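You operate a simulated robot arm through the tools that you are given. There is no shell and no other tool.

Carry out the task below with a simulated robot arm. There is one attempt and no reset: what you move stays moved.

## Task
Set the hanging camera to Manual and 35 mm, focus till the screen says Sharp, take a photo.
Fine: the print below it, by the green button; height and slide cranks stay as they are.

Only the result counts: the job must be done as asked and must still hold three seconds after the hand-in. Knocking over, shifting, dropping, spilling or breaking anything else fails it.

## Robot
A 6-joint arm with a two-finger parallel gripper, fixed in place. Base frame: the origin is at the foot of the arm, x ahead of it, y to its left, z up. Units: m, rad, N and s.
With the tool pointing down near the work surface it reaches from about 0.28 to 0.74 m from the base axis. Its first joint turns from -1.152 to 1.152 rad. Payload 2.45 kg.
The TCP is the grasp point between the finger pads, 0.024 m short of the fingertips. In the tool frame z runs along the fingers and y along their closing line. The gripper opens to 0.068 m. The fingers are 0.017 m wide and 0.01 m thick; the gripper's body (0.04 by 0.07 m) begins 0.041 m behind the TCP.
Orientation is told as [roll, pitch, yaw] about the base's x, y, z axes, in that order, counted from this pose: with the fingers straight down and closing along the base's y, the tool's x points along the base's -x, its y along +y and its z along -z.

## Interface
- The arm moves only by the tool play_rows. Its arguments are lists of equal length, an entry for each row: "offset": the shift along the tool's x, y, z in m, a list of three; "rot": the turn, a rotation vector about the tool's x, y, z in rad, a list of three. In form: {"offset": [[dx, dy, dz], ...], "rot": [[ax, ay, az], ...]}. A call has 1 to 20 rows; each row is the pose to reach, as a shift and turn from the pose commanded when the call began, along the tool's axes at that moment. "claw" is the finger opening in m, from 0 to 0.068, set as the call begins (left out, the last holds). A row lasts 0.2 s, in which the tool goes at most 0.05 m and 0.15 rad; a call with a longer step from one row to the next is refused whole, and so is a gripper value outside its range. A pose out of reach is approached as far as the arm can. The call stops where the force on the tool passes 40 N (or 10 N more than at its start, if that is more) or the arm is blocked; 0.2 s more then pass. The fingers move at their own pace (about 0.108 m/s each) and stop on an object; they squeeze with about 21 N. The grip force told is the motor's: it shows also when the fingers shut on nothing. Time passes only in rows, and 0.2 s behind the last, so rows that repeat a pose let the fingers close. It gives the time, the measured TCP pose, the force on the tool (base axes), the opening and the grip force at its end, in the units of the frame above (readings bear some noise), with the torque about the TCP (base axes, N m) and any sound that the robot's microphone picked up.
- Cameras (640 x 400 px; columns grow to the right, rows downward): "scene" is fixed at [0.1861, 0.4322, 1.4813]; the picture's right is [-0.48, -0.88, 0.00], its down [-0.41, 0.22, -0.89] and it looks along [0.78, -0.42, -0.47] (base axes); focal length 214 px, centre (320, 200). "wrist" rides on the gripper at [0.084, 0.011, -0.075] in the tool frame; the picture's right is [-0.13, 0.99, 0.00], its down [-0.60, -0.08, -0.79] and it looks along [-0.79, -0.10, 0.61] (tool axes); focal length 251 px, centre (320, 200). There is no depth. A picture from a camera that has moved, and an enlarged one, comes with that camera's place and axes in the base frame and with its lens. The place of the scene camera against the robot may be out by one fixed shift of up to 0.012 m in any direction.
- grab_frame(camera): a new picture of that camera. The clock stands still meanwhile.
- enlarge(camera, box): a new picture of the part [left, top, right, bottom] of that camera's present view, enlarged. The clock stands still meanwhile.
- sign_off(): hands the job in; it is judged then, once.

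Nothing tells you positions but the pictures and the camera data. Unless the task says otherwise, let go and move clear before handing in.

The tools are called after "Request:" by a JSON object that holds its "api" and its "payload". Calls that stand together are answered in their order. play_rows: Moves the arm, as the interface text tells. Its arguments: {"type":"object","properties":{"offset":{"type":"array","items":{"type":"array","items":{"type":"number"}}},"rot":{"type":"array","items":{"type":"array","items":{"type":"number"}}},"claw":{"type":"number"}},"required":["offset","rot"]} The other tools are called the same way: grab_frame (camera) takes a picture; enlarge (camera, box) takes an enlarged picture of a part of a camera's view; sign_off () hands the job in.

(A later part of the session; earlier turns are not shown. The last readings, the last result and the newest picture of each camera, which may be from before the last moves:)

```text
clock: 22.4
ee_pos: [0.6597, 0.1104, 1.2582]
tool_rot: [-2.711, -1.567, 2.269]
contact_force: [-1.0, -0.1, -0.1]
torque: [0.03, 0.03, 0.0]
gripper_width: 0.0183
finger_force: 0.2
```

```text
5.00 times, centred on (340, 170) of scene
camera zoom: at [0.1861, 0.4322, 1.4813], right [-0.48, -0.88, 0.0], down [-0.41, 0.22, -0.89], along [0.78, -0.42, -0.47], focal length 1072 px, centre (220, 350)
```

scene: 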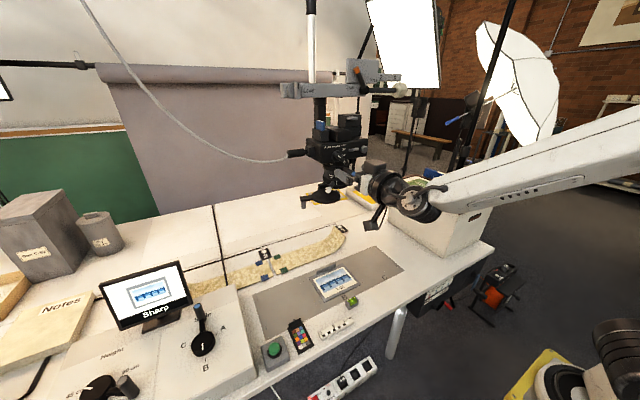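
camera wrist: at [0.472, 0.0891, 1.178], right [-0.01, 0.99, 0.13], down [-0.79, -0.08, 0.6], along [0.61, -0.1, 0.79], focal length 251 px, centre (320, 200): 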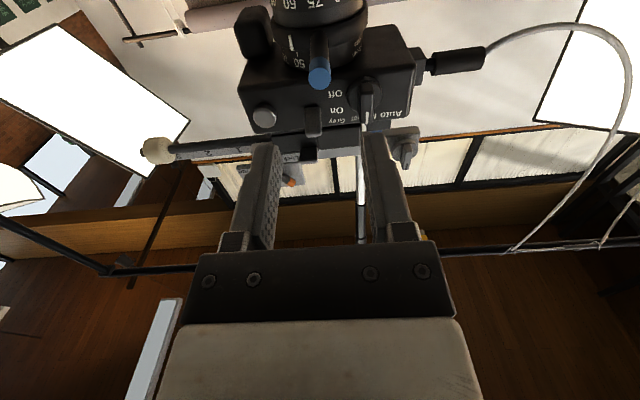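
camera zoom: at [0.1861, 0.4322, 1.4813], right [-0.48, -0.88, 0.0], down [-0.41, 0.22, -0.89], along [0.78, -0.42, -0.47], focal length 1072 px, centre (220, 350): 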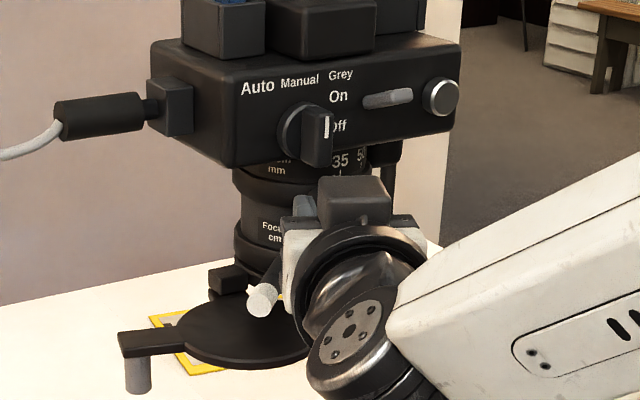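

The index has moved to about 50, with roughly 17° still to go. I'll retract about 1 cm along the rod for clearance from the disc below, then continue.

Request:
{"api": "play_rows", "payload": {"offset": [[0, 0, -0.01], [0, 0.004, -0.0099], [0, 0.008, -0.0096], [0, 0.012, -0.0091], [0, 0.0159, -0.0084], [0, 0.0174, -0.0081]], "rot": [[0, 0, 0], [0.05, 0, 0], [0.1, 0, 0], [0.15, 0, 0], [0.2, 0, 0], [0.22, 0, 0]]}}

Request:
{"api": "enlarge", "payload": {"camera": "wrist", "box": [220, 60, 420, 220]}}

Request:
{"api": "grab_frame", "payload": {"camera": "wrist"}}

Request:
{"api": "enlarge", "payload": {"camera": "scene", "box": [305, 130, 375, 210]}}

```text
clock: 23.8
ee_pos: [0.6602, 0.1286, 1.2587]
tool_rot: [3.103, -1.568, 2.514]
contact_force: [-2.4, -1.8, -0.7]
torque: [-0.01, 0.0, 0.02]
gripper_width: 0.0205
finger_force: 1.8
```

```text
2.50 times, centred on (320, 140) of wrist
camera zoom: at [0.6063, 0.1835, 1.1765], right [0.61, 0.78, 0.13], down [-0.67, 0.43, 0.6], along [0.41, -0.46, 0.79], focal length 629 px, centre (320, 350)
```

zoom: 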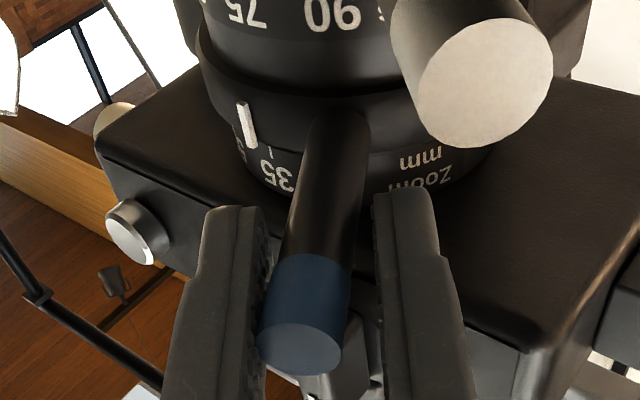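

```text
taken
camera wrist: at [0.6063, 0.1835, 1.1765], right [0.61, 0.78, 0.13], down [-0.67, 0.43, 0.6], along [0.41, -0.46, 0.79], focal length 251 px, centre (320, 200)
```

wrist: 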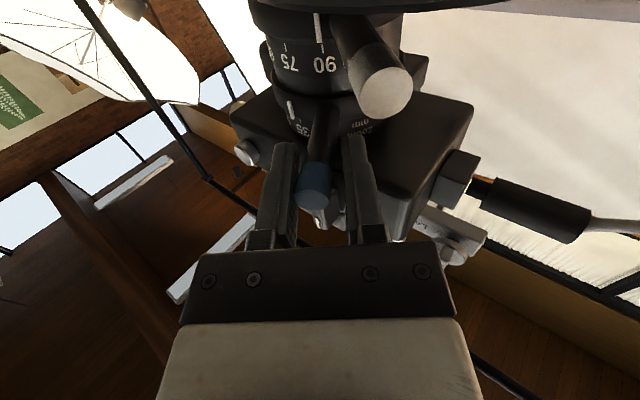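

```text
5.00 times, centred on (340, 170) of scene
camera zoom: at [0.1861, 0.4321, 1.4814], right [-0.48, -0.88, 0.0], down [-0.41, 0.22, -0.89], along [0.78, -0.42, -0.47], focal length 1072 px, centre (220, 350)
```

zoom: 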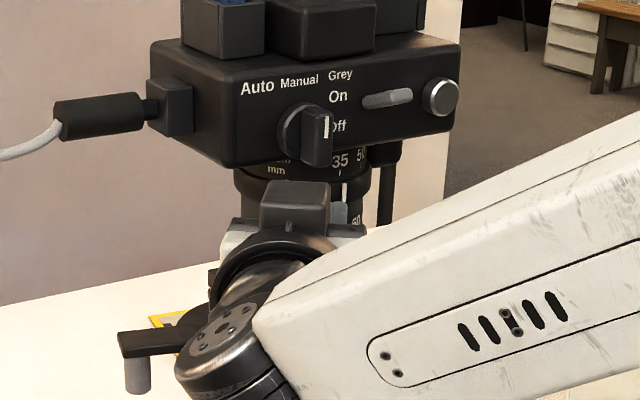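

From the scene camera the index mark is nearly under the 35 tick. I'll zoom in to compare.

Request:
{"api": "enlarge", "payload": {"camera": "scene", "box": [325, 155, 360, 180]}}

Request:
{"api": "enlarge", "payload": {"camera": "wrist", "box": [260, 70, 360, 150]}}

Request:
{"api": "enlarge", "payload": {"camera": "scene", "box": [60, 240, 260, 400]}}

```text
16.00 times, centred on (342, 168) of scene
camera zoom: at [0.1861, 0.4321, 1.4814], right [-0.48, -0.88, 0.0], down [-0.41, 0.22, -0.89], along [0.78, -0.42, -0.47], focal length 3432 px, centre (-40, 720)
```

zoom: 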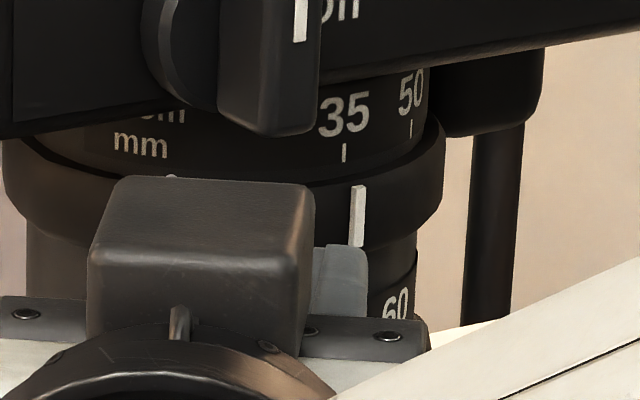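

```text
5.00 times, centred on (310, 110) of wrist
camera zoom: at [0.6063, 0.1835, 1.1765], right [0.61, 0.78, 0.13], down [-0.67, 0.43, 0.6], along [0.41, -0.46, 0.79], focal length 1257 px, centre (370, 650)
```

zoom: 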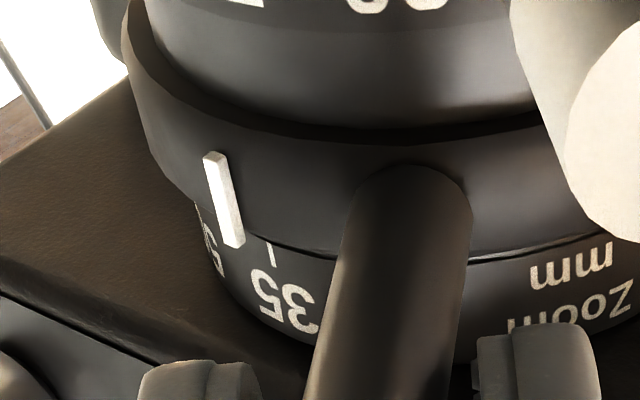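

```text
2.50 times, centred on (160, 320) of scene
camera zoom: at [0.1861, 0.4321, 1.4814], right [-0.48, -0.88, 0.0], down [-0.41, 0.22, -0.89], along [0.78, -0.42, -0.47], focal length 536 px, centre (720, -100)
```

zoom: 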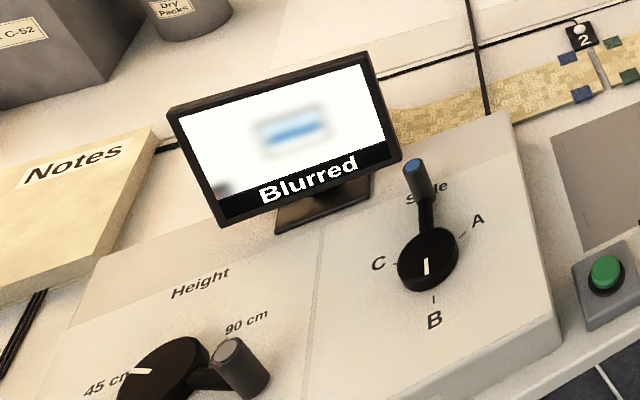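

Cross-checking the rays puts the lens axis nearer (0.74, 0.078), so the ring turned a little less than I commanded. I'll open the fingers, back out and look head-on to compare the mark with the 35 tick.

Request:
{"api": "play_rows", "payload": {"offset": [[0, 0, 0], [0, 0, -0.01], [0, 0, -0.04], [0, 0, -0.08], [0, -0.025, -0.08], [0, -0.055, -0.085], [0, -0.085, -0.09], [0, -0.1, -0.09]], "rot": [[0, 0, 0], [0, 0, 0], [0, 0, 0], [0, 0, 0], [-0.14, 0, 0], [-0.28, 0, 0], [-0.42, 0, 0], [-0.56, 0, 0]], "claw": 0.034}}

Request:
{"api": "grab_frame", "payload": {"camera": "wrist"}}

Request:
{"api": "enlarge", "payload": {"camera": "scene", "box": [310, 150, 360, 190]}}

```text
clock: 25.6
ee_pos: [0.5267, 0.1068, 1.2577]
tool_rot: [-2.547, -1.569, 2.445]
contact_force: [-0.4, 0.5, -1.2]
torque: [0.03, -0.01, -0.01]
gripper_width: 0.0337
finger_force: 0.0
```

```text
taken
camera wrist: at [0.4526, 0.1247, 1.1753], right [0.1, 0.99, 0.13], down [-0.8, 0.0, 0.6], along [0.59, -0.16, 0.79], focal length 251 px, centre (320, 200)
```

wrist: 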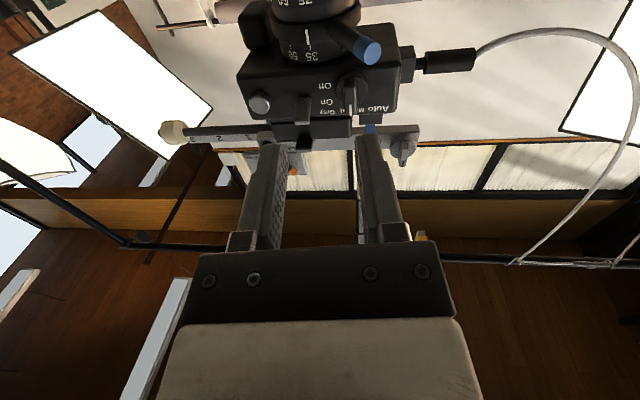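

```text
10.00 times, centred on (335, 170) of scene
camera zoom: at [0.1861, 0.4322, 1.4813], right [-0.48, -0.88, 0.0], down [-0.41, 0.22, -0.89], along [0.78, -0.42, -0.47], focal length 2145 px, centre (170, 500)
```

zoom: 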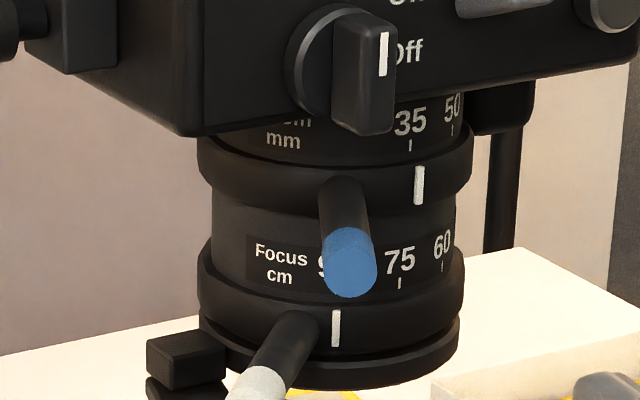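

Request:
{"api": "enlarge", "payload": {"camera": "wrist", "box": [260, 0, 400, 100]}}

Request:
{"api": "enlarge", "payload": {"camera": "scene", "box": [335, 155, 355, 175]}}

```text
4.00 times, centred on (330, 50) of wrist
camera zoom: at [0.4526, 0.1247, 1.1753], right [0.1, 0.99, 0.13], down [-0.8, 0.0, 0.6], along [0.59, -0.16, 0.79], focal length 1006 px, centre (280, 800)
```

zoom: 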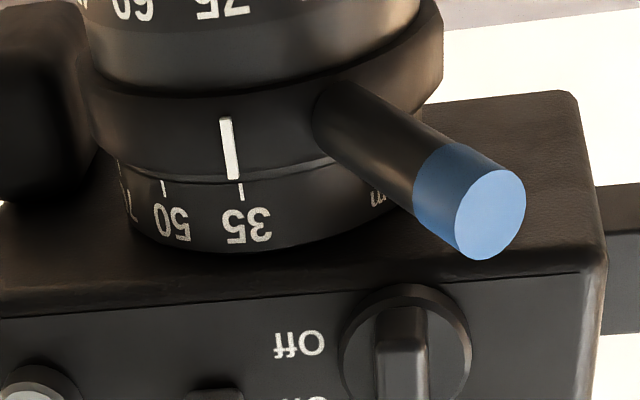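

```text
16.00 times, centred on (345, 165) of scene
camera zoom: at [0.1861, 0.4322, 1.4813], right [-0.48, -0.88, 0.0], down [-0.41, 0.22, -0.89], along [0.78, -0.42, -0.47], focal length 3432 px, centre (-80, 760)
```

zoom: 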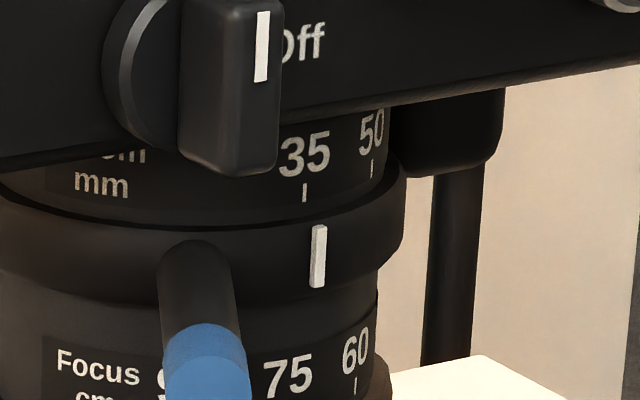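

Head-on, the mark is only about 1.5° short of the 35 tick. I'll grip the rod, aligned along it this time, and nudge it the last bit.

Request:
{"api": "play_rows", "payload": {"offset": [[0, 0.022, 0.014], [0, 0.044, 0.028], [-0.001, 0.0652, 0.0442], [-0.001, 0.0538, 0.072], [-0.001, 0.041, 0.103], [-0.001, 0.0272, 0.1367]], "rot": [[0.13, 0, 0], [0.26, 0, 0], [0.39, 0, 0], [0.39, 0, 0], [0.39, 0, 0], [0.39, 0, 0]]}}

Request:
{"api": "enlarge", "payload": {"camera": "wrist", "box": [220, 60, 420, 220]}}

```text
clock: 27.0
ee_pos: [0.6681, 0.1182, 1.2594]
tool_rot: [-3.065, -1.569, 2.571]
contact_force: [-0.1, -0.6, 0.2]
torque: [0.03, -0.02, 0.02]
gripper_width: 0.0341
finger_force: 0.0
```

```text
2.50 times, centred on (320, 140) of wrist
camera zoom: at [0.6049, 0.1627, 1.1778], right [0.47, 0.87, 0.13], down [-0.74, 0.31, 0.6], along [0.49, -0.38, 0.79], focal length 629 px, centre (320, 350)
```

zoom: 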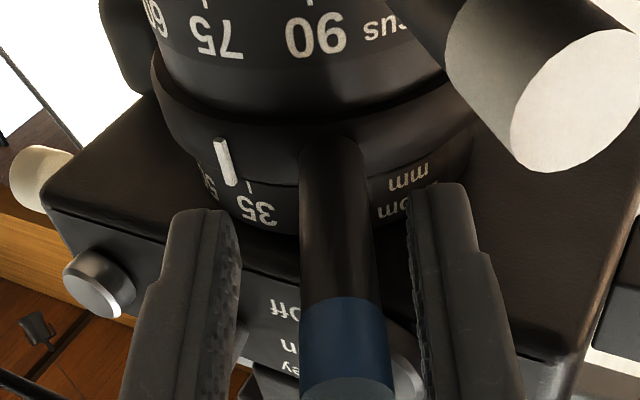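

Request:
{"api": "play_rows", "payload": {"offset": [[0, 0.0025, 0], [0, 0.0025, 0], [0, 0.0025, 0], [0, 0.0025, 0]], "rot": [[0, 0, 0], [0, 0, 0], [0, 0, 0], [0, 0, 0]], "claw": 0.0}}

Request:
{"api": "enlarge", "payload": {"camera": "scene", "box": [335, 155, 355, 175]}}

Request:
{"api": "enlarge", "payload": {"camera": "wrist", "box": [220, 60, 420, 220]}}

```text
clock: 28.0
ee_pos: [0.668, 0.1197, 1.2609]
tool_rot: [-3.136, -1.567, 2.642]
contact_force: [-1.6, -4.1, -0.5]
torque: [0.06, 0.11, -0.39]
gripper_width: 0.0133
finger_force: 33.5
```

```text
16.00 times, centred on (345, 165) of scene
camera zoom: at [0.1861, 0.432, 1.4814], right [-0.48, -0.88, 0.0], down [-0.41, 0.22, -0.89], along [0.78, -0.42, -0.47], focal length 3432 px, centre (-80, 760)
```

zoom: 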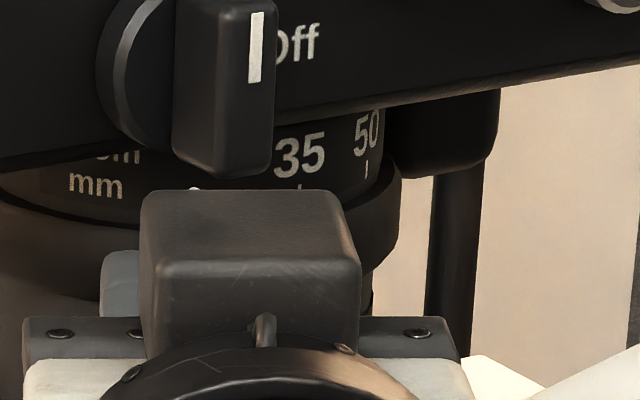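

```text
2.50 times, centred on (320, 140) of wrist
camera zoom: at [0.6056, 0.1652, 1.1779], right [0.47, 0.87, 0.13], down [-0.74, 0.31, 0.6], along [0.49, -0.38, 0.79], focal length 629 px, centre (320, 350)
```

zoom: 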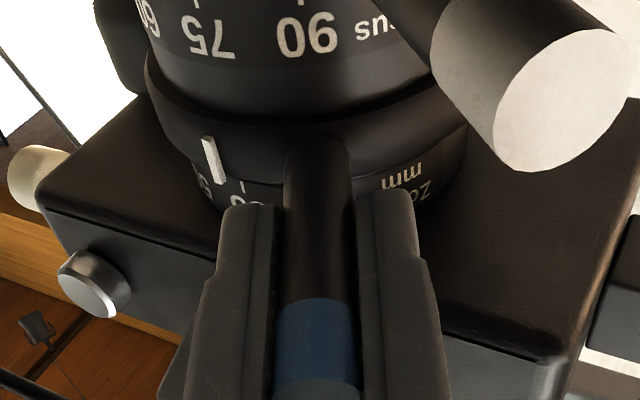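

Request:
{"api": "play_rows", "payload": {"offset": [[0, 0.0017, 0], [0, 0.0034, 0.0001], [0, 0.0051, 0.0002], [0, 0.0051, 0.0002]], "rot": [[0.02, 0, 0], [0.04, 0, 0], [0.06, 0, 0], [0.06, 0, 0]]}}

Request:
{"api": "enlarge", "payload": {"camera": "wrist", "box": [220, 60, 420, 220]}}

```text
clock: 29.0
ee_pos: [0.6686, 0.1257, 1.2602]
tool_rot: [-3.082, -1.566, 2.531]
contact_force: [-14.0, -2.1, 0.3]
torque: [0.0, 0.05, 1.12]
gripper_width: 0.0138
finger_force: 33.6
```

```text
2.50 times, centred on (320, 140) of wrist
camera zoom: at [0.61, 0.1741, 1.1779], right [0.52, 0.84, 0.13], down [-0.72, 0.35, 0.6], along [0.46, -0.41, 0.79], focal length 629 px, centre (320, 350)
```

zoom: 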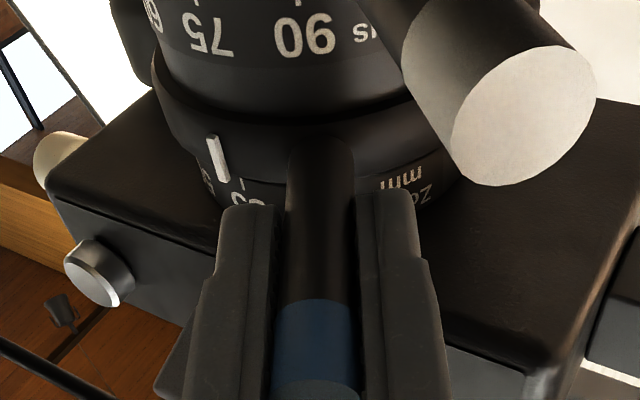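

Request:
{"api": "play_rows", "payload": {"offset": [[0, 0.0013, 0], [0, 0.0026, 0], [0, 0.0026, 0]], "rot": [[0.015, 0, 0], [0.03, 0, 0], [0.03, 0, 0]]}}

Request:
{"api": "enlarge", "payload": {"camera": "wrist", "box": [220, 60, 420, 220]}}

```text
clock: 29.8
ee_pos: [0.6694, 0.1275, 1.2596]
tool_rot: [3.075, -1.566, 2.622]
contact_force: [-30.7, -2.8, 1.5]
torque: [0.01, 0.1, 1.39]
gripper_width: 0.015
finger_force: 34.4
```

```text
2.50 times, centred on (320, 140) of wrist
camera zoom: at [0.6121, 0.1779, 1.1779], right [0.55, 0.83, 0.13], down [-0.71, 0.37, 0.6], along [0.45, -0.42, 0.79], focal length 629 px, centre (320, 350)
```

zoom: 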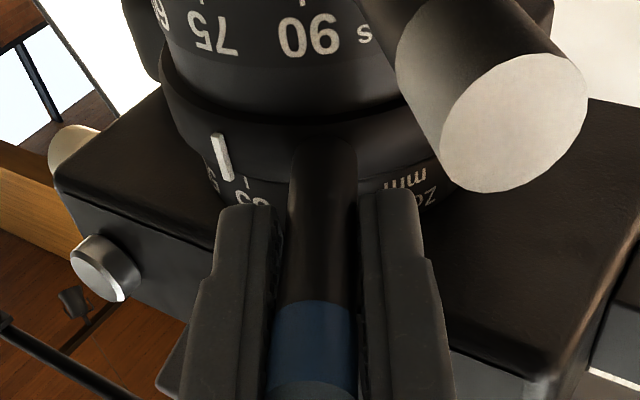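

Resistance rises while the mark no longer moves, so the ring seems to be at its 35 end stop. I'll release, back away and check head-on.

Request:
{"api": "play_rows", "payload": {"offset": [[0, -0.003, 0], [0, -0.003, 0], [0, -0.003, -0.03], [0, -0.003, -0.07], [0, -0.003, -0.1], [0, -0.03, -0.1], [0, -0.065, -0.1], [0, -0.1, -0.1], [0, -0.13, -0.1]], "rot": [[0, 0, 0], [0, 0, 0], [0, 0, 0], [0, 0, 0], [0, 0, 0], [-0.14, 0, 0], [-0.28, 0, 0], [-0.42, 0, 0], [-0.56, 0, 0]], "claw": 0.034}}

Request:
{"api": "enlarge", "payload": {"camera": "wrist", "box": [260, 0, 400, 100]}}

Request:
{"api": "enlarge", "payload": {"camera": "scene", "box": [335, 155, 355, 175]}}

Request:
{"api": "grab_frame", "payload": {"camera": "scene"}}

```text
clock: 31.8
ee_pos: [0.5152, 0.0739, 1.2588]
tool_rot: [2.883, -1.569, -2.906]
contact_force: [-0.5, 0.7, -0.7]
torque: [-0.01, -0.01, -0.03]
gripper_width: 0.0337
finger_force: 0.1
```

```text
4.00 times, centred on (330, 50) of wrist
camera zoom: at [0.4398, 0.0862, 1.1767], right [0.02, 0.99, 0.13], down [-0.8, -0.06, 0.6], along [0.61, -0.12, 0.79], focal length 1006 px, centre (280, 800)
```

zoom: 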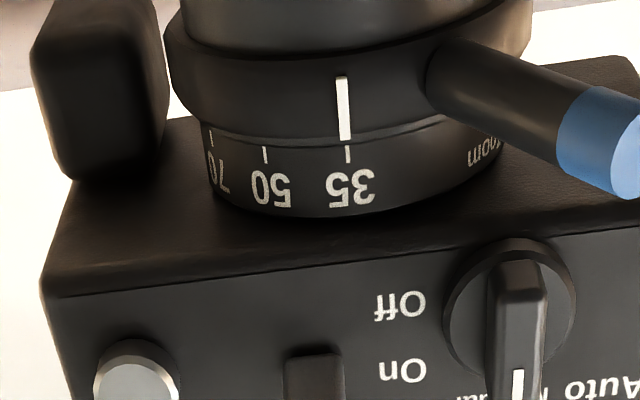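

```text
16.00 times, centred on (345, 165) of scene
camera zoom: at [0.1861, 0.4322, 1.4813], right [-0.48, -0.88, 0.0], down [-0.41, 0.22, -0.89], along [0.78, -0.42, -0.47], focal length 3432 px, centre (-80, 760)
```

zoom: 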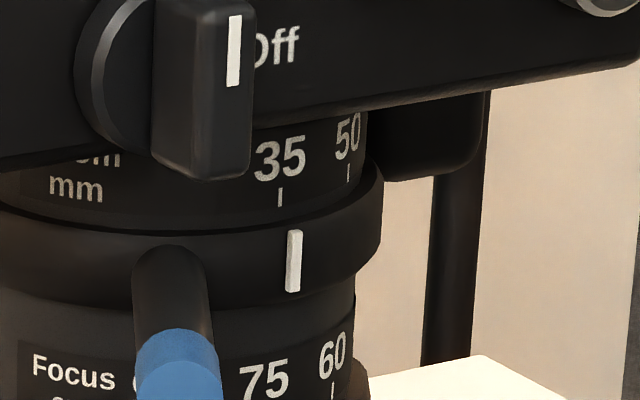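

```text
taken
```

scene: 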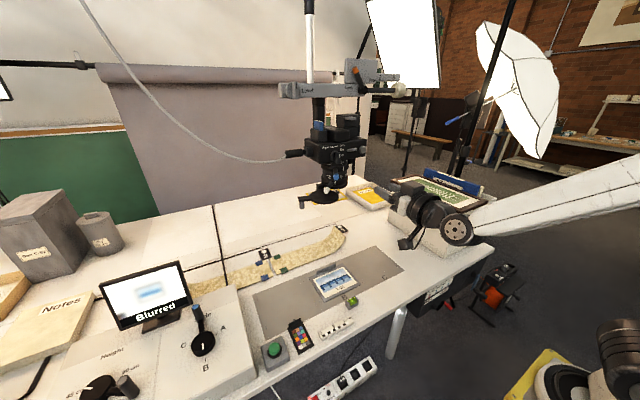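

The 35 mark aligns with the tick, but the camera body seems to have moved slightly in the scene view. I'll compare with the earlier framing.

Request:
{"api": "enlarge", "payload": {"camera": "scene", "box": [270, 80, 400, 220]}}

Request:
{"api": "enlarge", "payload": {"camera": "scene", "box": [270, 0, 400, 130]}}

Request:
{"api": "enlarge", "payload": {"camera": "scene", "box": [60, 240, 260, 400]}}

Request:
{"api": "enlarge", "payload": {"camera": "scene", "box": [315, 135, 365, 167]}}

```text
2.86 times, centred on (335, 150) of scene
camera zoom: at [0.1861, 0.4322, 1.4813], right [-0.48, -0.88, 0.0], down [-0.41, 0.22, -0.89], along [0.78, -0.42, -0.47], focal length 613 px, centre (277, 343)
```

zoom: 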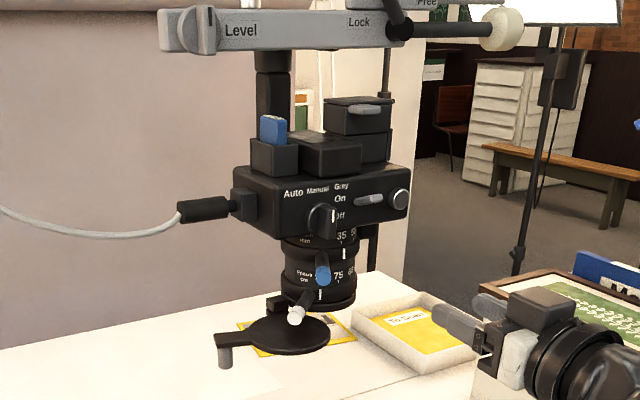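

```text
3.08 times, centred on (335, 65) of scene
camera zoom: at [0.1861, 0.4322, 1.4813], right [-0.48, -0.88, 0.0], down [-0.41, 0.22, -0.89], along [0.78, -0.42, -0.47], focal length 660 px, centre (274, 615)
```

zoom: 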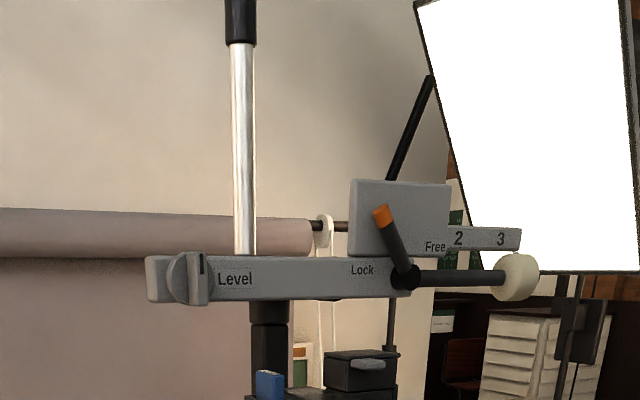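

```text
2.50 times, centred on (160, 320) of scene
camera zoom: at [0.1861, 0.4322, 1.4813], right [-0.48, -0.88, 0.0], down [-0.41, 0.22, -0.89], along [0.78, -0.42, -0.47], focal length 536 px, centre (720, -100)
```

zoom: 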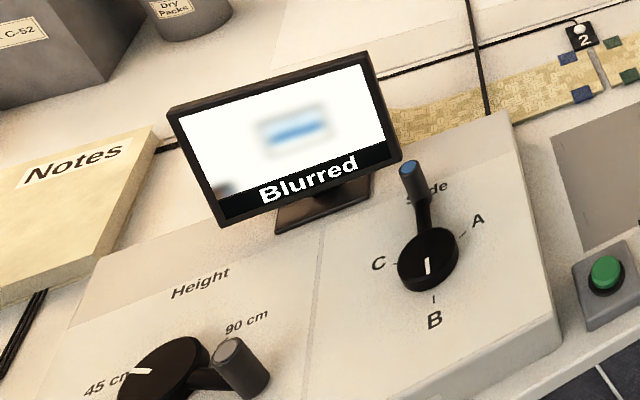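

```text
12.50 times, centred on (340, 151) of scene
camera zoom: at [0.1861, 0.4322, 1.4813], right [-0.48, -0.88, 0.0], down [-0.41, 0.22, -0.89], along [0.78, -0.42, -0.47], focal length 2681 px, centre (70, 812)
```

zoom: 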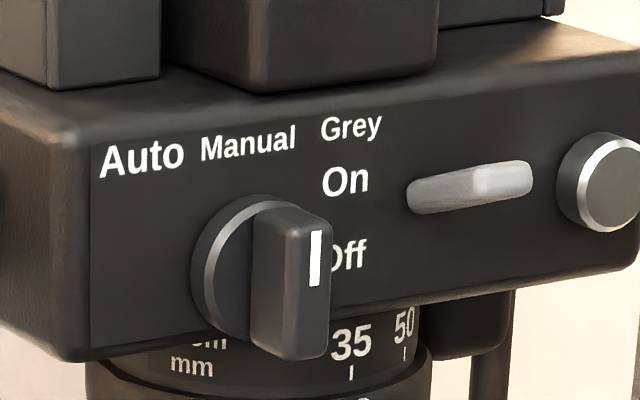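

The carriage slid about 6 mm toward +y and turned the slide crank by about 3°, so I'll need to restore that. I'll move to the white focus rod now and watch whether the carriage creeps back.

Request:
{"api": "play_rows", "payload": {"offset": [[0.007, 0.025, 0.006], [0.014, 0.05, 0.012], [0.021, 0.075, 0.025], [0.028, 0.1, 0.04], [0.036, 0.126, 0.058], [0.043, 0.1514, 0.0765]], "rot": [[0.123, 0, 0], [0.246, 0, 0], [0.369, 0, 0], [0.492, 0, 0], [0.615, 0, 0], [0.737, 0, 0]]}}

Request:
{"api": "grab_frame", "payload": {"camera": "wrist"}}

Request:
{"api": "enlarge", "payload": {"camera": "scene", "box": [270, 80, 400, 220]}}

Request:
{"api": "enlarge", "payload": {"camera": "scene", "box": [170, 285, 250, 375]}}

```text
clock: 33.2
ee_pos: [0.5977, 0.225, 1.2145]
tool_rot: [-2.853, -1.568, 2.09]
contact_force: [0.2, 0.6, 0.0]
torque: [-0.02, 0.02, -0.02]
gripper_width: 0.034
finger_force: 0.0
```

```text
taken
camera wrist: at [0.5489, 0.2832, 1.1327], right [0.68, 0.72, 0.13], down [-0.63, 0.49, 0.6], along [0.37, -0.49, 0.79], focal length 251 px, centre (320, 200)
```

wrist: 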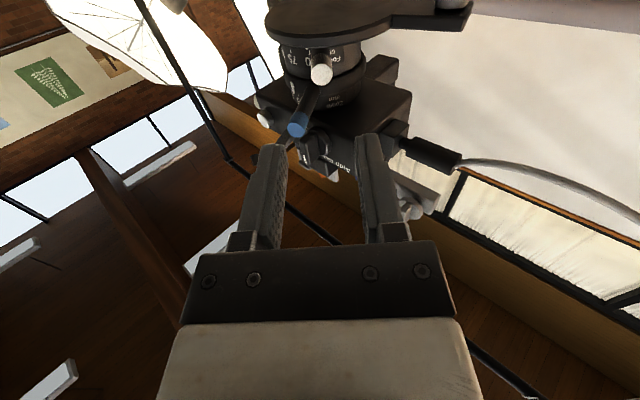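

```text
2.86 times, centred on (335, 150) of scene
camera zoom: at [0.1861, 0.4322, 1.4813], right [-0.48, -0.88, 0.0], down [-0.41, 0.22, -0.89], along [0.78, -0.42, -0.47], focal length 613 px, centre (277, 343)
```

zoom: 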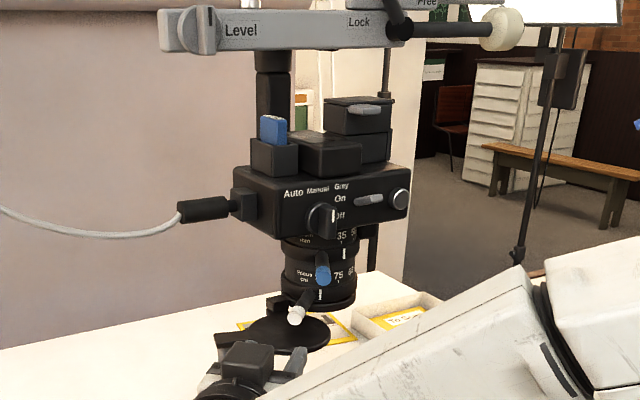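

```text
4.44 times, centred on (210, 330) of scene
camera zoom: at [0.1861, 0.4322, 1.4813], right [-0.48, -0.88, 0.0], down [-0.41, 0.22, -0.89], along [0.78, -0.42, -0.47], focal length 953 px, centre (809, -378)
```

zoom: 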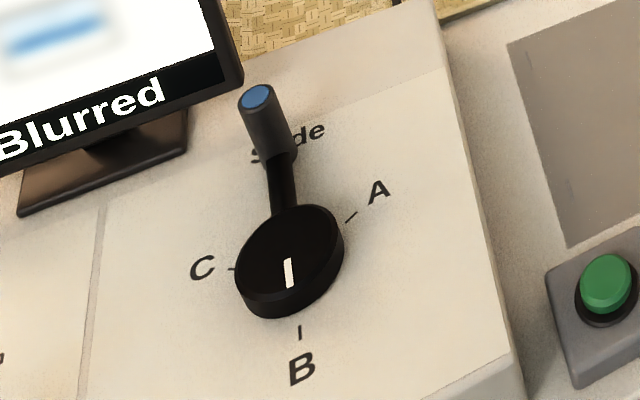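

The carriage stays about 6 mm off, held by friction, so I'll correct it after focusing. The white rod tip is on my tool axis, and I'll zoom in to fix its height.

Request:
{"api": "enlarge", "payload": {"camera": "wrist", "box": [260, 10, 390, 110]}}

Request:
{"api": "enlarge", "payload": {"camera": "scene", "box": [310, 165, 360, 205]}}

```text
4.00 times, centred on (325, 60) of wrist
camera zoom: at [0.5489, 0.2832, 1.1327], right [0.68, 0.72, 0.13], down [-0.63, 0.49, 0.6], along [0.37, -0.49, 0.79], focal length 1006 px, centre (300, 760)
```

zoom: 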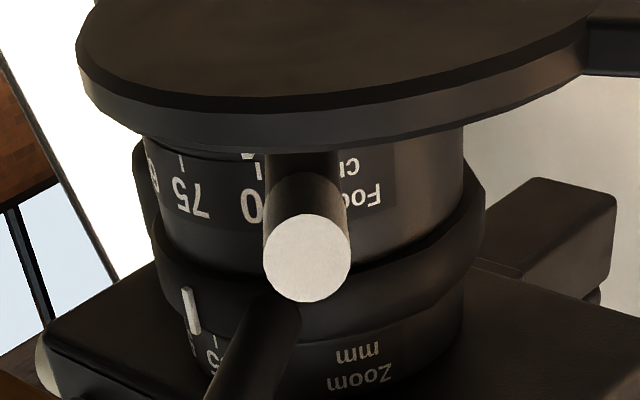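

```text
10.00 times, centred on (335, 185) of scene
camera zoom: at [0.1861, 0.4322, 1.4813], right [-0.48, -0.88, 0.0], down [-0.41, 0.22, -0.89], along [0.78, -0.42, -0.47], focal length 2145 px, centre (170, 350)
```

zoom: 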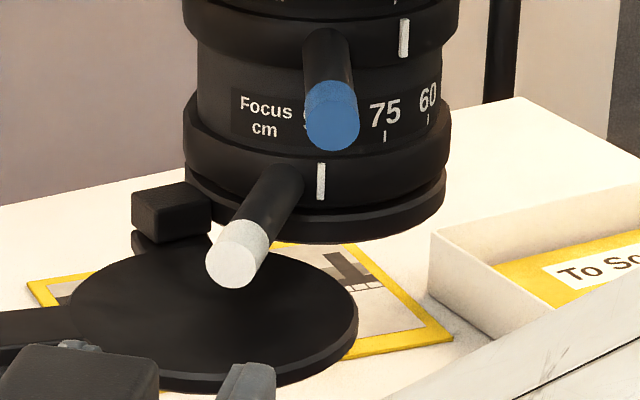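

The tip is at (0.666, 0.156, 1.216) and the fingers clear the disc below it. I'll advance over the rod and narrow the gap.

Request:
{"api": "play_rows", "payload": {"offset": [[0, 0.0005, 0.03], [0, 0.0005, 0.06], [0, 0.0005, 0.085], [0, 0.0005, 0.105]], "rot": [[0, 0, 0], [0, 0, 0], [0, 0, 0], [0, 0, 0]], "claw": 0.034}}

Request:
{"api": "enlarge", "payload": {"camera": "wrist", "box": [220, 60, 420, 220]}}

Request:
{"api": "enlarge", "payload": {"camera": "scene", "box": [280, 130, 400, 220]}}

```text
clock: 34.2
ee_pos: [0.6727, 0.152, 1.2162]
tool_rot: [2.98, -1.566, 2.544]
contact_force: [0.3, 0.5, -0.6]
torque: [0.0, 0.02, -0.01]
gripper_width: 0.0339
finger_force: 0.0
```

```text
2.50 times, centred on (320, 140) of wrist
camera zoom: at [0.6251, 0.2104, 1.1334], right [0.68, 0.72, 0.13], down [-0.63, 0.49, 0.6], along [0.37, -0.49, 0.79], focal length 629 px, centre (320, 350)
```

zoom: 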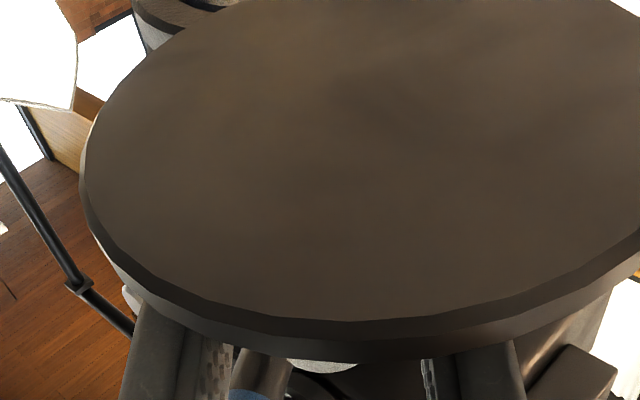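

```text
4.44 times, centred on (340, 175) of scene
camera zoom: at [0.1861, 0.4322, 1.4813], right [-0.48, -0.88, 0.0], down [-0.41, 0.22, -0.89], along [0.78, -0.42, -0.47], focal length 953 px, centre (231, 311)
```

zoom: 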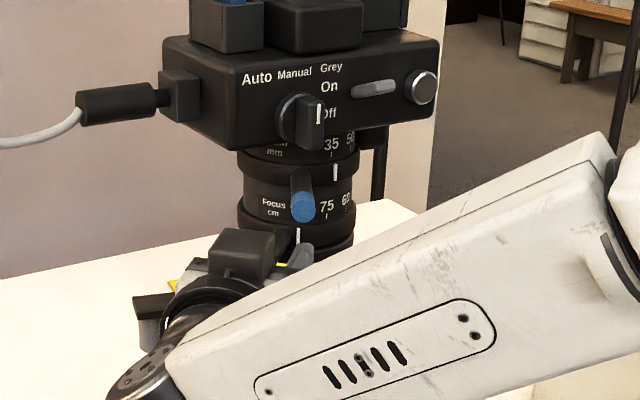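

The fingers straddle the rod. I'll narrow them and sweep the focus ring from 90 toward the shorter distances, partway, while watching the screen.

Request:
{"api": "play_rows", "payload": {"offset": [[0, 0, 0], [0, -0.0048, 0.0001], [0, -0.0095, 0.0005], [0, -0.0142, 0.0011], [0, -0.0189, 0.0019], [0, -0.0235, 0.003], [0, -0.0281, 0.0042], [0, -0.0326, 0.0058], [0, -0.037, 0.0075], [0, -0.0413, 0.0095], [0, -0.0455, 0.0116]], "rot": [[0, 0, 0], [-0.05, 0, 0], [-0.1, 0, 0], [-0.15, 0, 0], [-0.2, 0, 0], [-0.25, 0, 0], [-0.3, 0, 0], [-0.35, 0, 0], [-0.4, 0, 0], [-0.45, 0, 0], [-0.5, 0, 0]], "claw": 0.018}}

Request:
{"api": "grab_frame", "payload": {"camera": "wrist"}}

Request:
{"api": "grab_frame", "payload": {"camera": "scene"}}

```text
clock: 36.6
ee_pos: [0.651, 0.1102, 1.2157]
tool_rot: [-2.83, -1.565, 2.573]
contact_force: [-0.8, -0.1, 0.3]
torque: [-0.04, 0.01, 0.0]
gripper_width: 0.0182
finger_force: 0.1
```

```text
taken
camera wrist: at [0.5792, 0.1401, 1.134], right [0.25, 0.96, 0.13], down [-0.79, 0.13, 0.6], along [0.56, -0.25, 0.79], focal length 251 px, centre (320, 200)
```

wrist: 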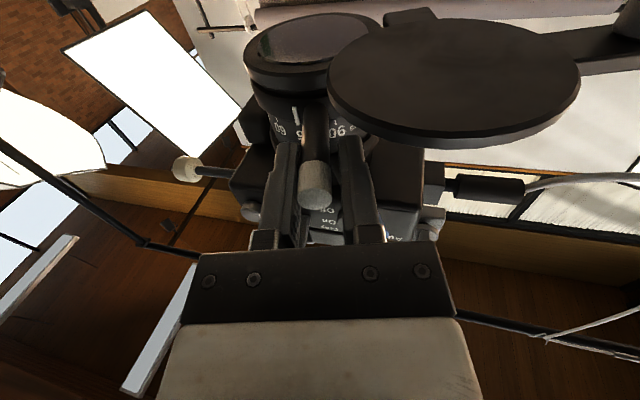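

```text
taken
```

scene: 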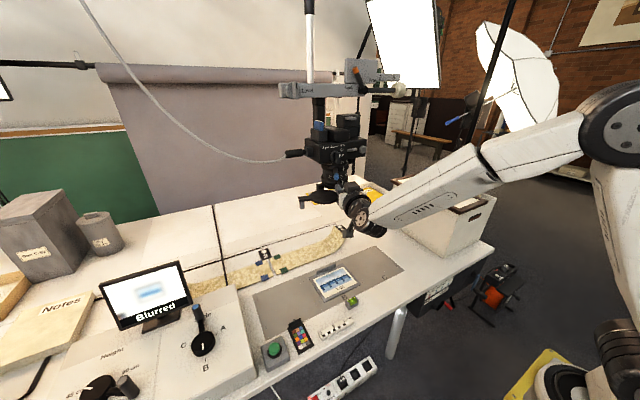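

The ring follows smoothly and the mark is near 75, still blurred. I'll continue toward 60.

Request:
{"api": "play_rows", "payload": {"offset": [[0, -0.0048, 0.0001], [0, -0.0095, 0.0005], [0, -0.0142, 0.0011], [0, -0.0189, 0.0019], [0, -0.0235, 0.003], [0, -0.0281, 0.0042], [0, -0.0326, 0.0058], [0, -0.037, 0.0075], [0, -0.0413, 0.0095], [0, -0.0455, 0.0116]], "rot": [[-0.05, 0, 0], [-0.1, 0, 0], [-0.15, 0, 0], [-0.2, 0, 0], [-0.25, 0, 0], [-0.3, 0, 0], [-0.35, 0, 0], [-0.4, 0, 0], [-0.45, 0, 0], [-0.5, 0, 0]]}}

Request:
{"api": "enlarge", "payload": {"camera": "wrist", "box": [220, 60, 420, 220]}}

Request:
{"api": "enlarge", "payload": {"camera": "scene", "box": [60, 240, 260, 400]}}

Request:
{"api": "enlarge", "payload": {"camera": "scene", "box": [280, 130, 400, 220]}}

```text
clock: 38.8
ee_pos: [0.6482, 0.0642, 1.2173]
tool_rot: [-2.394, -1.57, 2.636]
contact_force: [-0.3, -0.6, -0.2]
torque: [0.01, 0.01, 0.01]
gripper_width: 0.018
finger_force: 0.0
```

```text
2.50 times, centred on (320, 140) of wrist
camera zoom: at [0.5727, 0.0561, 1.1345], right [-0.24, 0.96, 0.13], down [-0.75, -0.26, 0.6], along [0.61, 0.05, 0.79], focal length 629 px, centre (320, 350)
```

zoom: 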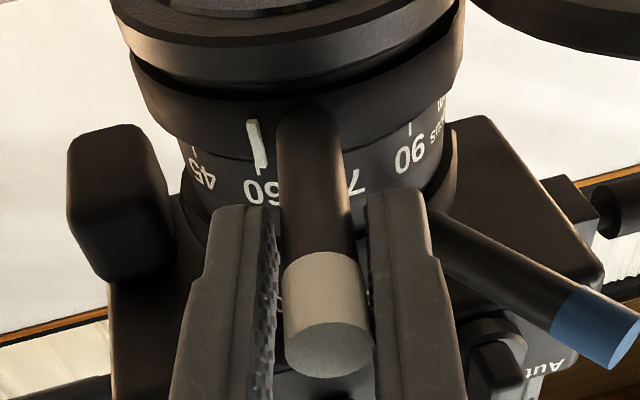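

```text
2.50 times, centred on (160, 320) of scene
camera zoom: at [0.1861, 0.4322, 1.4813], right [-0.48, -0.88, 0.0], down [-0.41, 0.22, -0.89], along [0.78, -0.42, -0.47], focal length 536 px, centre (720, -100)
```

zoom: 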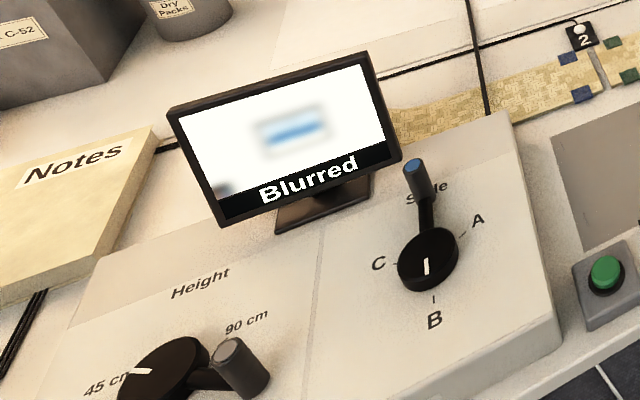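

```text
4.44 times, centred on (340, 175) of scene
camera zoom: at [0.1861, 0.4322, 1.4813], right [-0.48, -0.88, 0.0], down [-0.41, 0.22, -0.89], along [0.78, -0.42, -0.47], focal length 953 px, centre (231, 311)
```

zoom: 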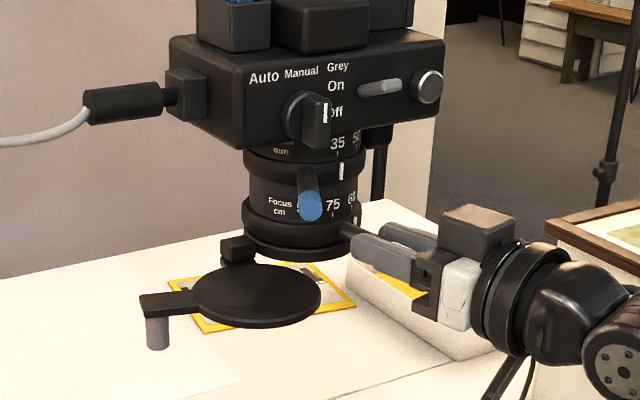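

The carriage has come back to its original place, with the crank at B again. The focus mark is now near 60 and still blurred, so I'll go on toward 45.

Request:
{"api": "play_rows", "payload": {"offset": [[0, -0.0048, 0.0001], [0, -0.0095, 0.0005], [0, -0.0142, 0.0011], [0, -0.0189, 0.0019], [0, -0.0235, 0.003], [0, -0.0281, 0.0042], [0, -0.0326, 0.0058], [0, -0.037, 0.0075]], "rot": [[-0.05, 0, 0], [-0.1, 0, 0], [-0.15, 0, 0], [-0.2, 0, 0], [-0.25, 0, 0], [-0.3, 0, 0], [-0.35, 0, 0], [-0.4, 0, 0]]}}

Request:
{"api": "enlarge", "payload": {"camera": "wrist", "box": [220, 60, 420, 220]}}

Request:
{"api": "enlarge", "payload": {"camera": "scene", "box": [60, 240, 260, 400]}}

Request:
{"api": "enlarge", "payload": {"camera": "scene", "box": [280, 130, 400, 220]}}

```text
clock: 40.6
ee_pos: [0.6655, 0.0293, 1.2158]
tool_rot: [-2.131, -1.567, 2.771]
contact_force: [-0.4, -1.1, 0.2]
torque: [0.01, -0.02, 0.01]
gripper_width: 0.018
finger_force: 0.3
```

```text
2.50 times, centred on (320, 140) of wrist
camera zoom: at [0.5978, -0.0068, 1.1348], right [-0.59, 0.79, 0.13], down [-0.59, -0.54, 0.6], along [0.55, 0.28, 0.79], focal length 629 px, centre (320, 350)
```

zoom: 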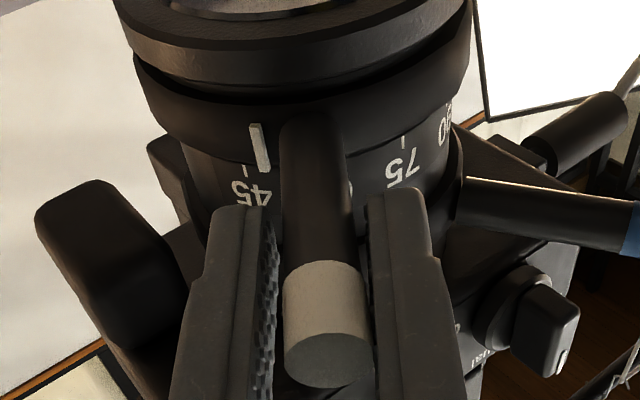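

```text
2.50 times, centred on (160, 320) of scene
camera zoom: at [0.1861, 0.4322, 1.4813], right [-0.48, -0.88, 0.0], down [-0.41, 0.22, -0.89], along [0.78, -0.42, -0.47], focal length 536 px, centre (720, -100)
```

zoom: 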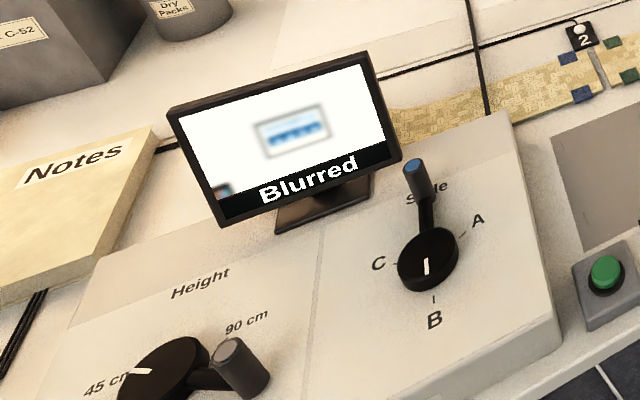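

```text
4.44 times, centred on (340, 175) of scene
camera zoom: at [0.1861, 0.4322, 1.4813], right [-0.48, -0.88, 0.0], down [-0.41, 0.22, -0.89], along [0.78, -0.42, -0.47], focal length 953 px, centre (231, 311)
```

zoom: 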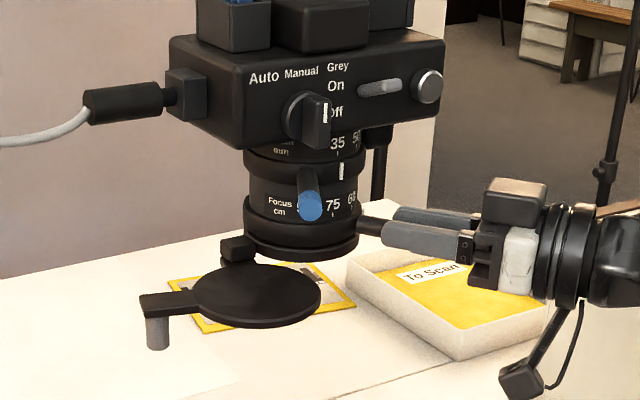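

The image is sharpening as the mark nears 45. I'll continue in small steps.

Request:
{"api": "play_rows", "payload": {"offset": [[0, -0.0038, 0.0001], [0, -0.0076, 0.0003], [0, -0.0076, 0.0003]], "rot": [[-0.04, 0, 0], [-0.08, 0, 0], [-0.08, 0, 0]]}}

Request:
{"api": "enlarge", "payload": {"camera": "wrist", "box": [220, 60, 420, 220]}}

Request:
{"api": "enlarge", "payload": {"camera": "scene", "box": [60, 240, 260, 400]}}

```text
clock: 41.4
ee_pos: [0.6703, 0.0244, 1.218]
tool_rot: [-1.829, -1.567, 2.548]
contact_force: [-0.1, 0.2, -0.2]
torque: [0.0, -0.01, -0.03]
gripper_width: 0.0181
finger_force: 0.5
```

```text
2.50 times, centred on (320, 140) of wrist
camera zoom: at [0.6055, -0.0178, 1.1348], right [-0.65, 0.75, 0.13], down [-0.55, -0.58, 0.6], along [0.52, 0.33, 0.79], focal length 629 px, centre (320, 350)
```

zoom: 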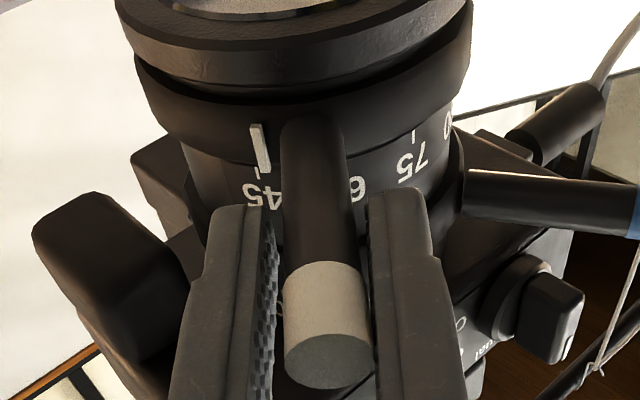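

```text
2.50 times, centred on (160, 320) of scene
camera zoom: at [0.1861, 0.4322, 1.4813], right [-0.48, -0.88, 0.0], down [-0.41, 0.22, -0.89], along [0.78, -0.42, -0.47], focal length 536 px, centre (720, -100)
```

zoom: 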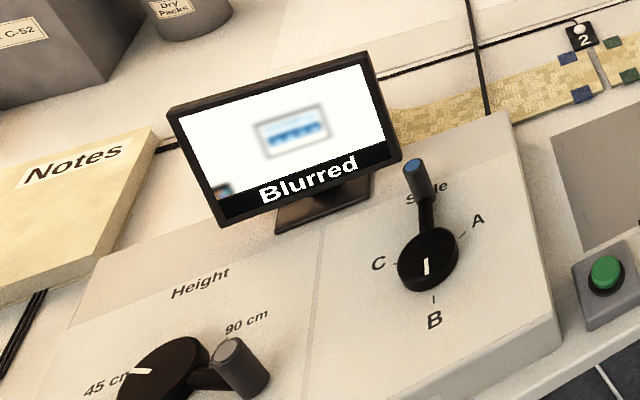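

Request:
{"api": "play_rows", "payload": {"offset": [[0, -0.0038, 0.0001], [0, -0.0076, 0.0003], [0, -0.0076, 0.0003]], "rot": [[-0.04, 0, 0], [-0.08, 0, 0], [-0.08, 0, 0]]}}

Request:
{"api": "enlarge", "payload": {"camera": "wrist", "box": [220, 60, 420, 220]}}

Request:
{"api": "enlarge", "payload": {"camera": "scene", "box": [60, 240, 260, 400]}}

```text
clock: 42.2
ee_pos: [0.675, 0.0189, 1.2184]
tool_rot: [-1.742, -1.566, 2.541]
contact_force: [0.0, -0.3, 0.6]
torque: [0.01, 0.01, -0.03]
gripper_width: 0.0184
finger_force: 0.6
```

```text
2.50 times, centred on (320, 140) of wrist
camera zoom: at [0.6142, -0.0283, 1.1345], right [-0.71, 0.69, 0.13], down [-0.5, -0.62, 0.6], along [0.5, 0.37, 0.79], focal length 629 px, centre (320, 350)
```

zoom: 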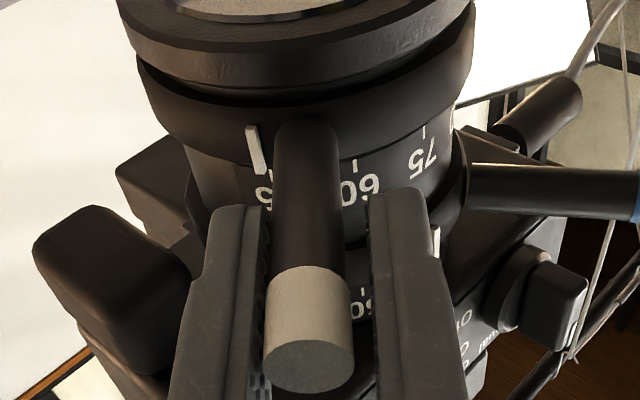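

```text
2.50 times, centred on (160, 320) of scene
camera zoom: at [0.1861, 0.4322, 1.4813], right [-0.48, -0.88, 0.0], down [-0.41, 0.22, -0.89], along [0.78, -0.42, -0.47], focal length 536 px, centre (720, -100)
```

zoom: 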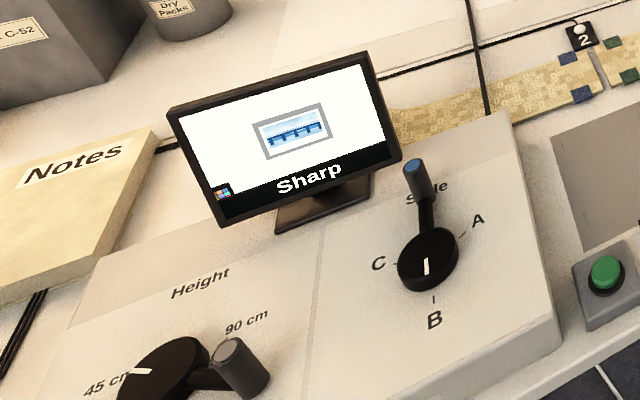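

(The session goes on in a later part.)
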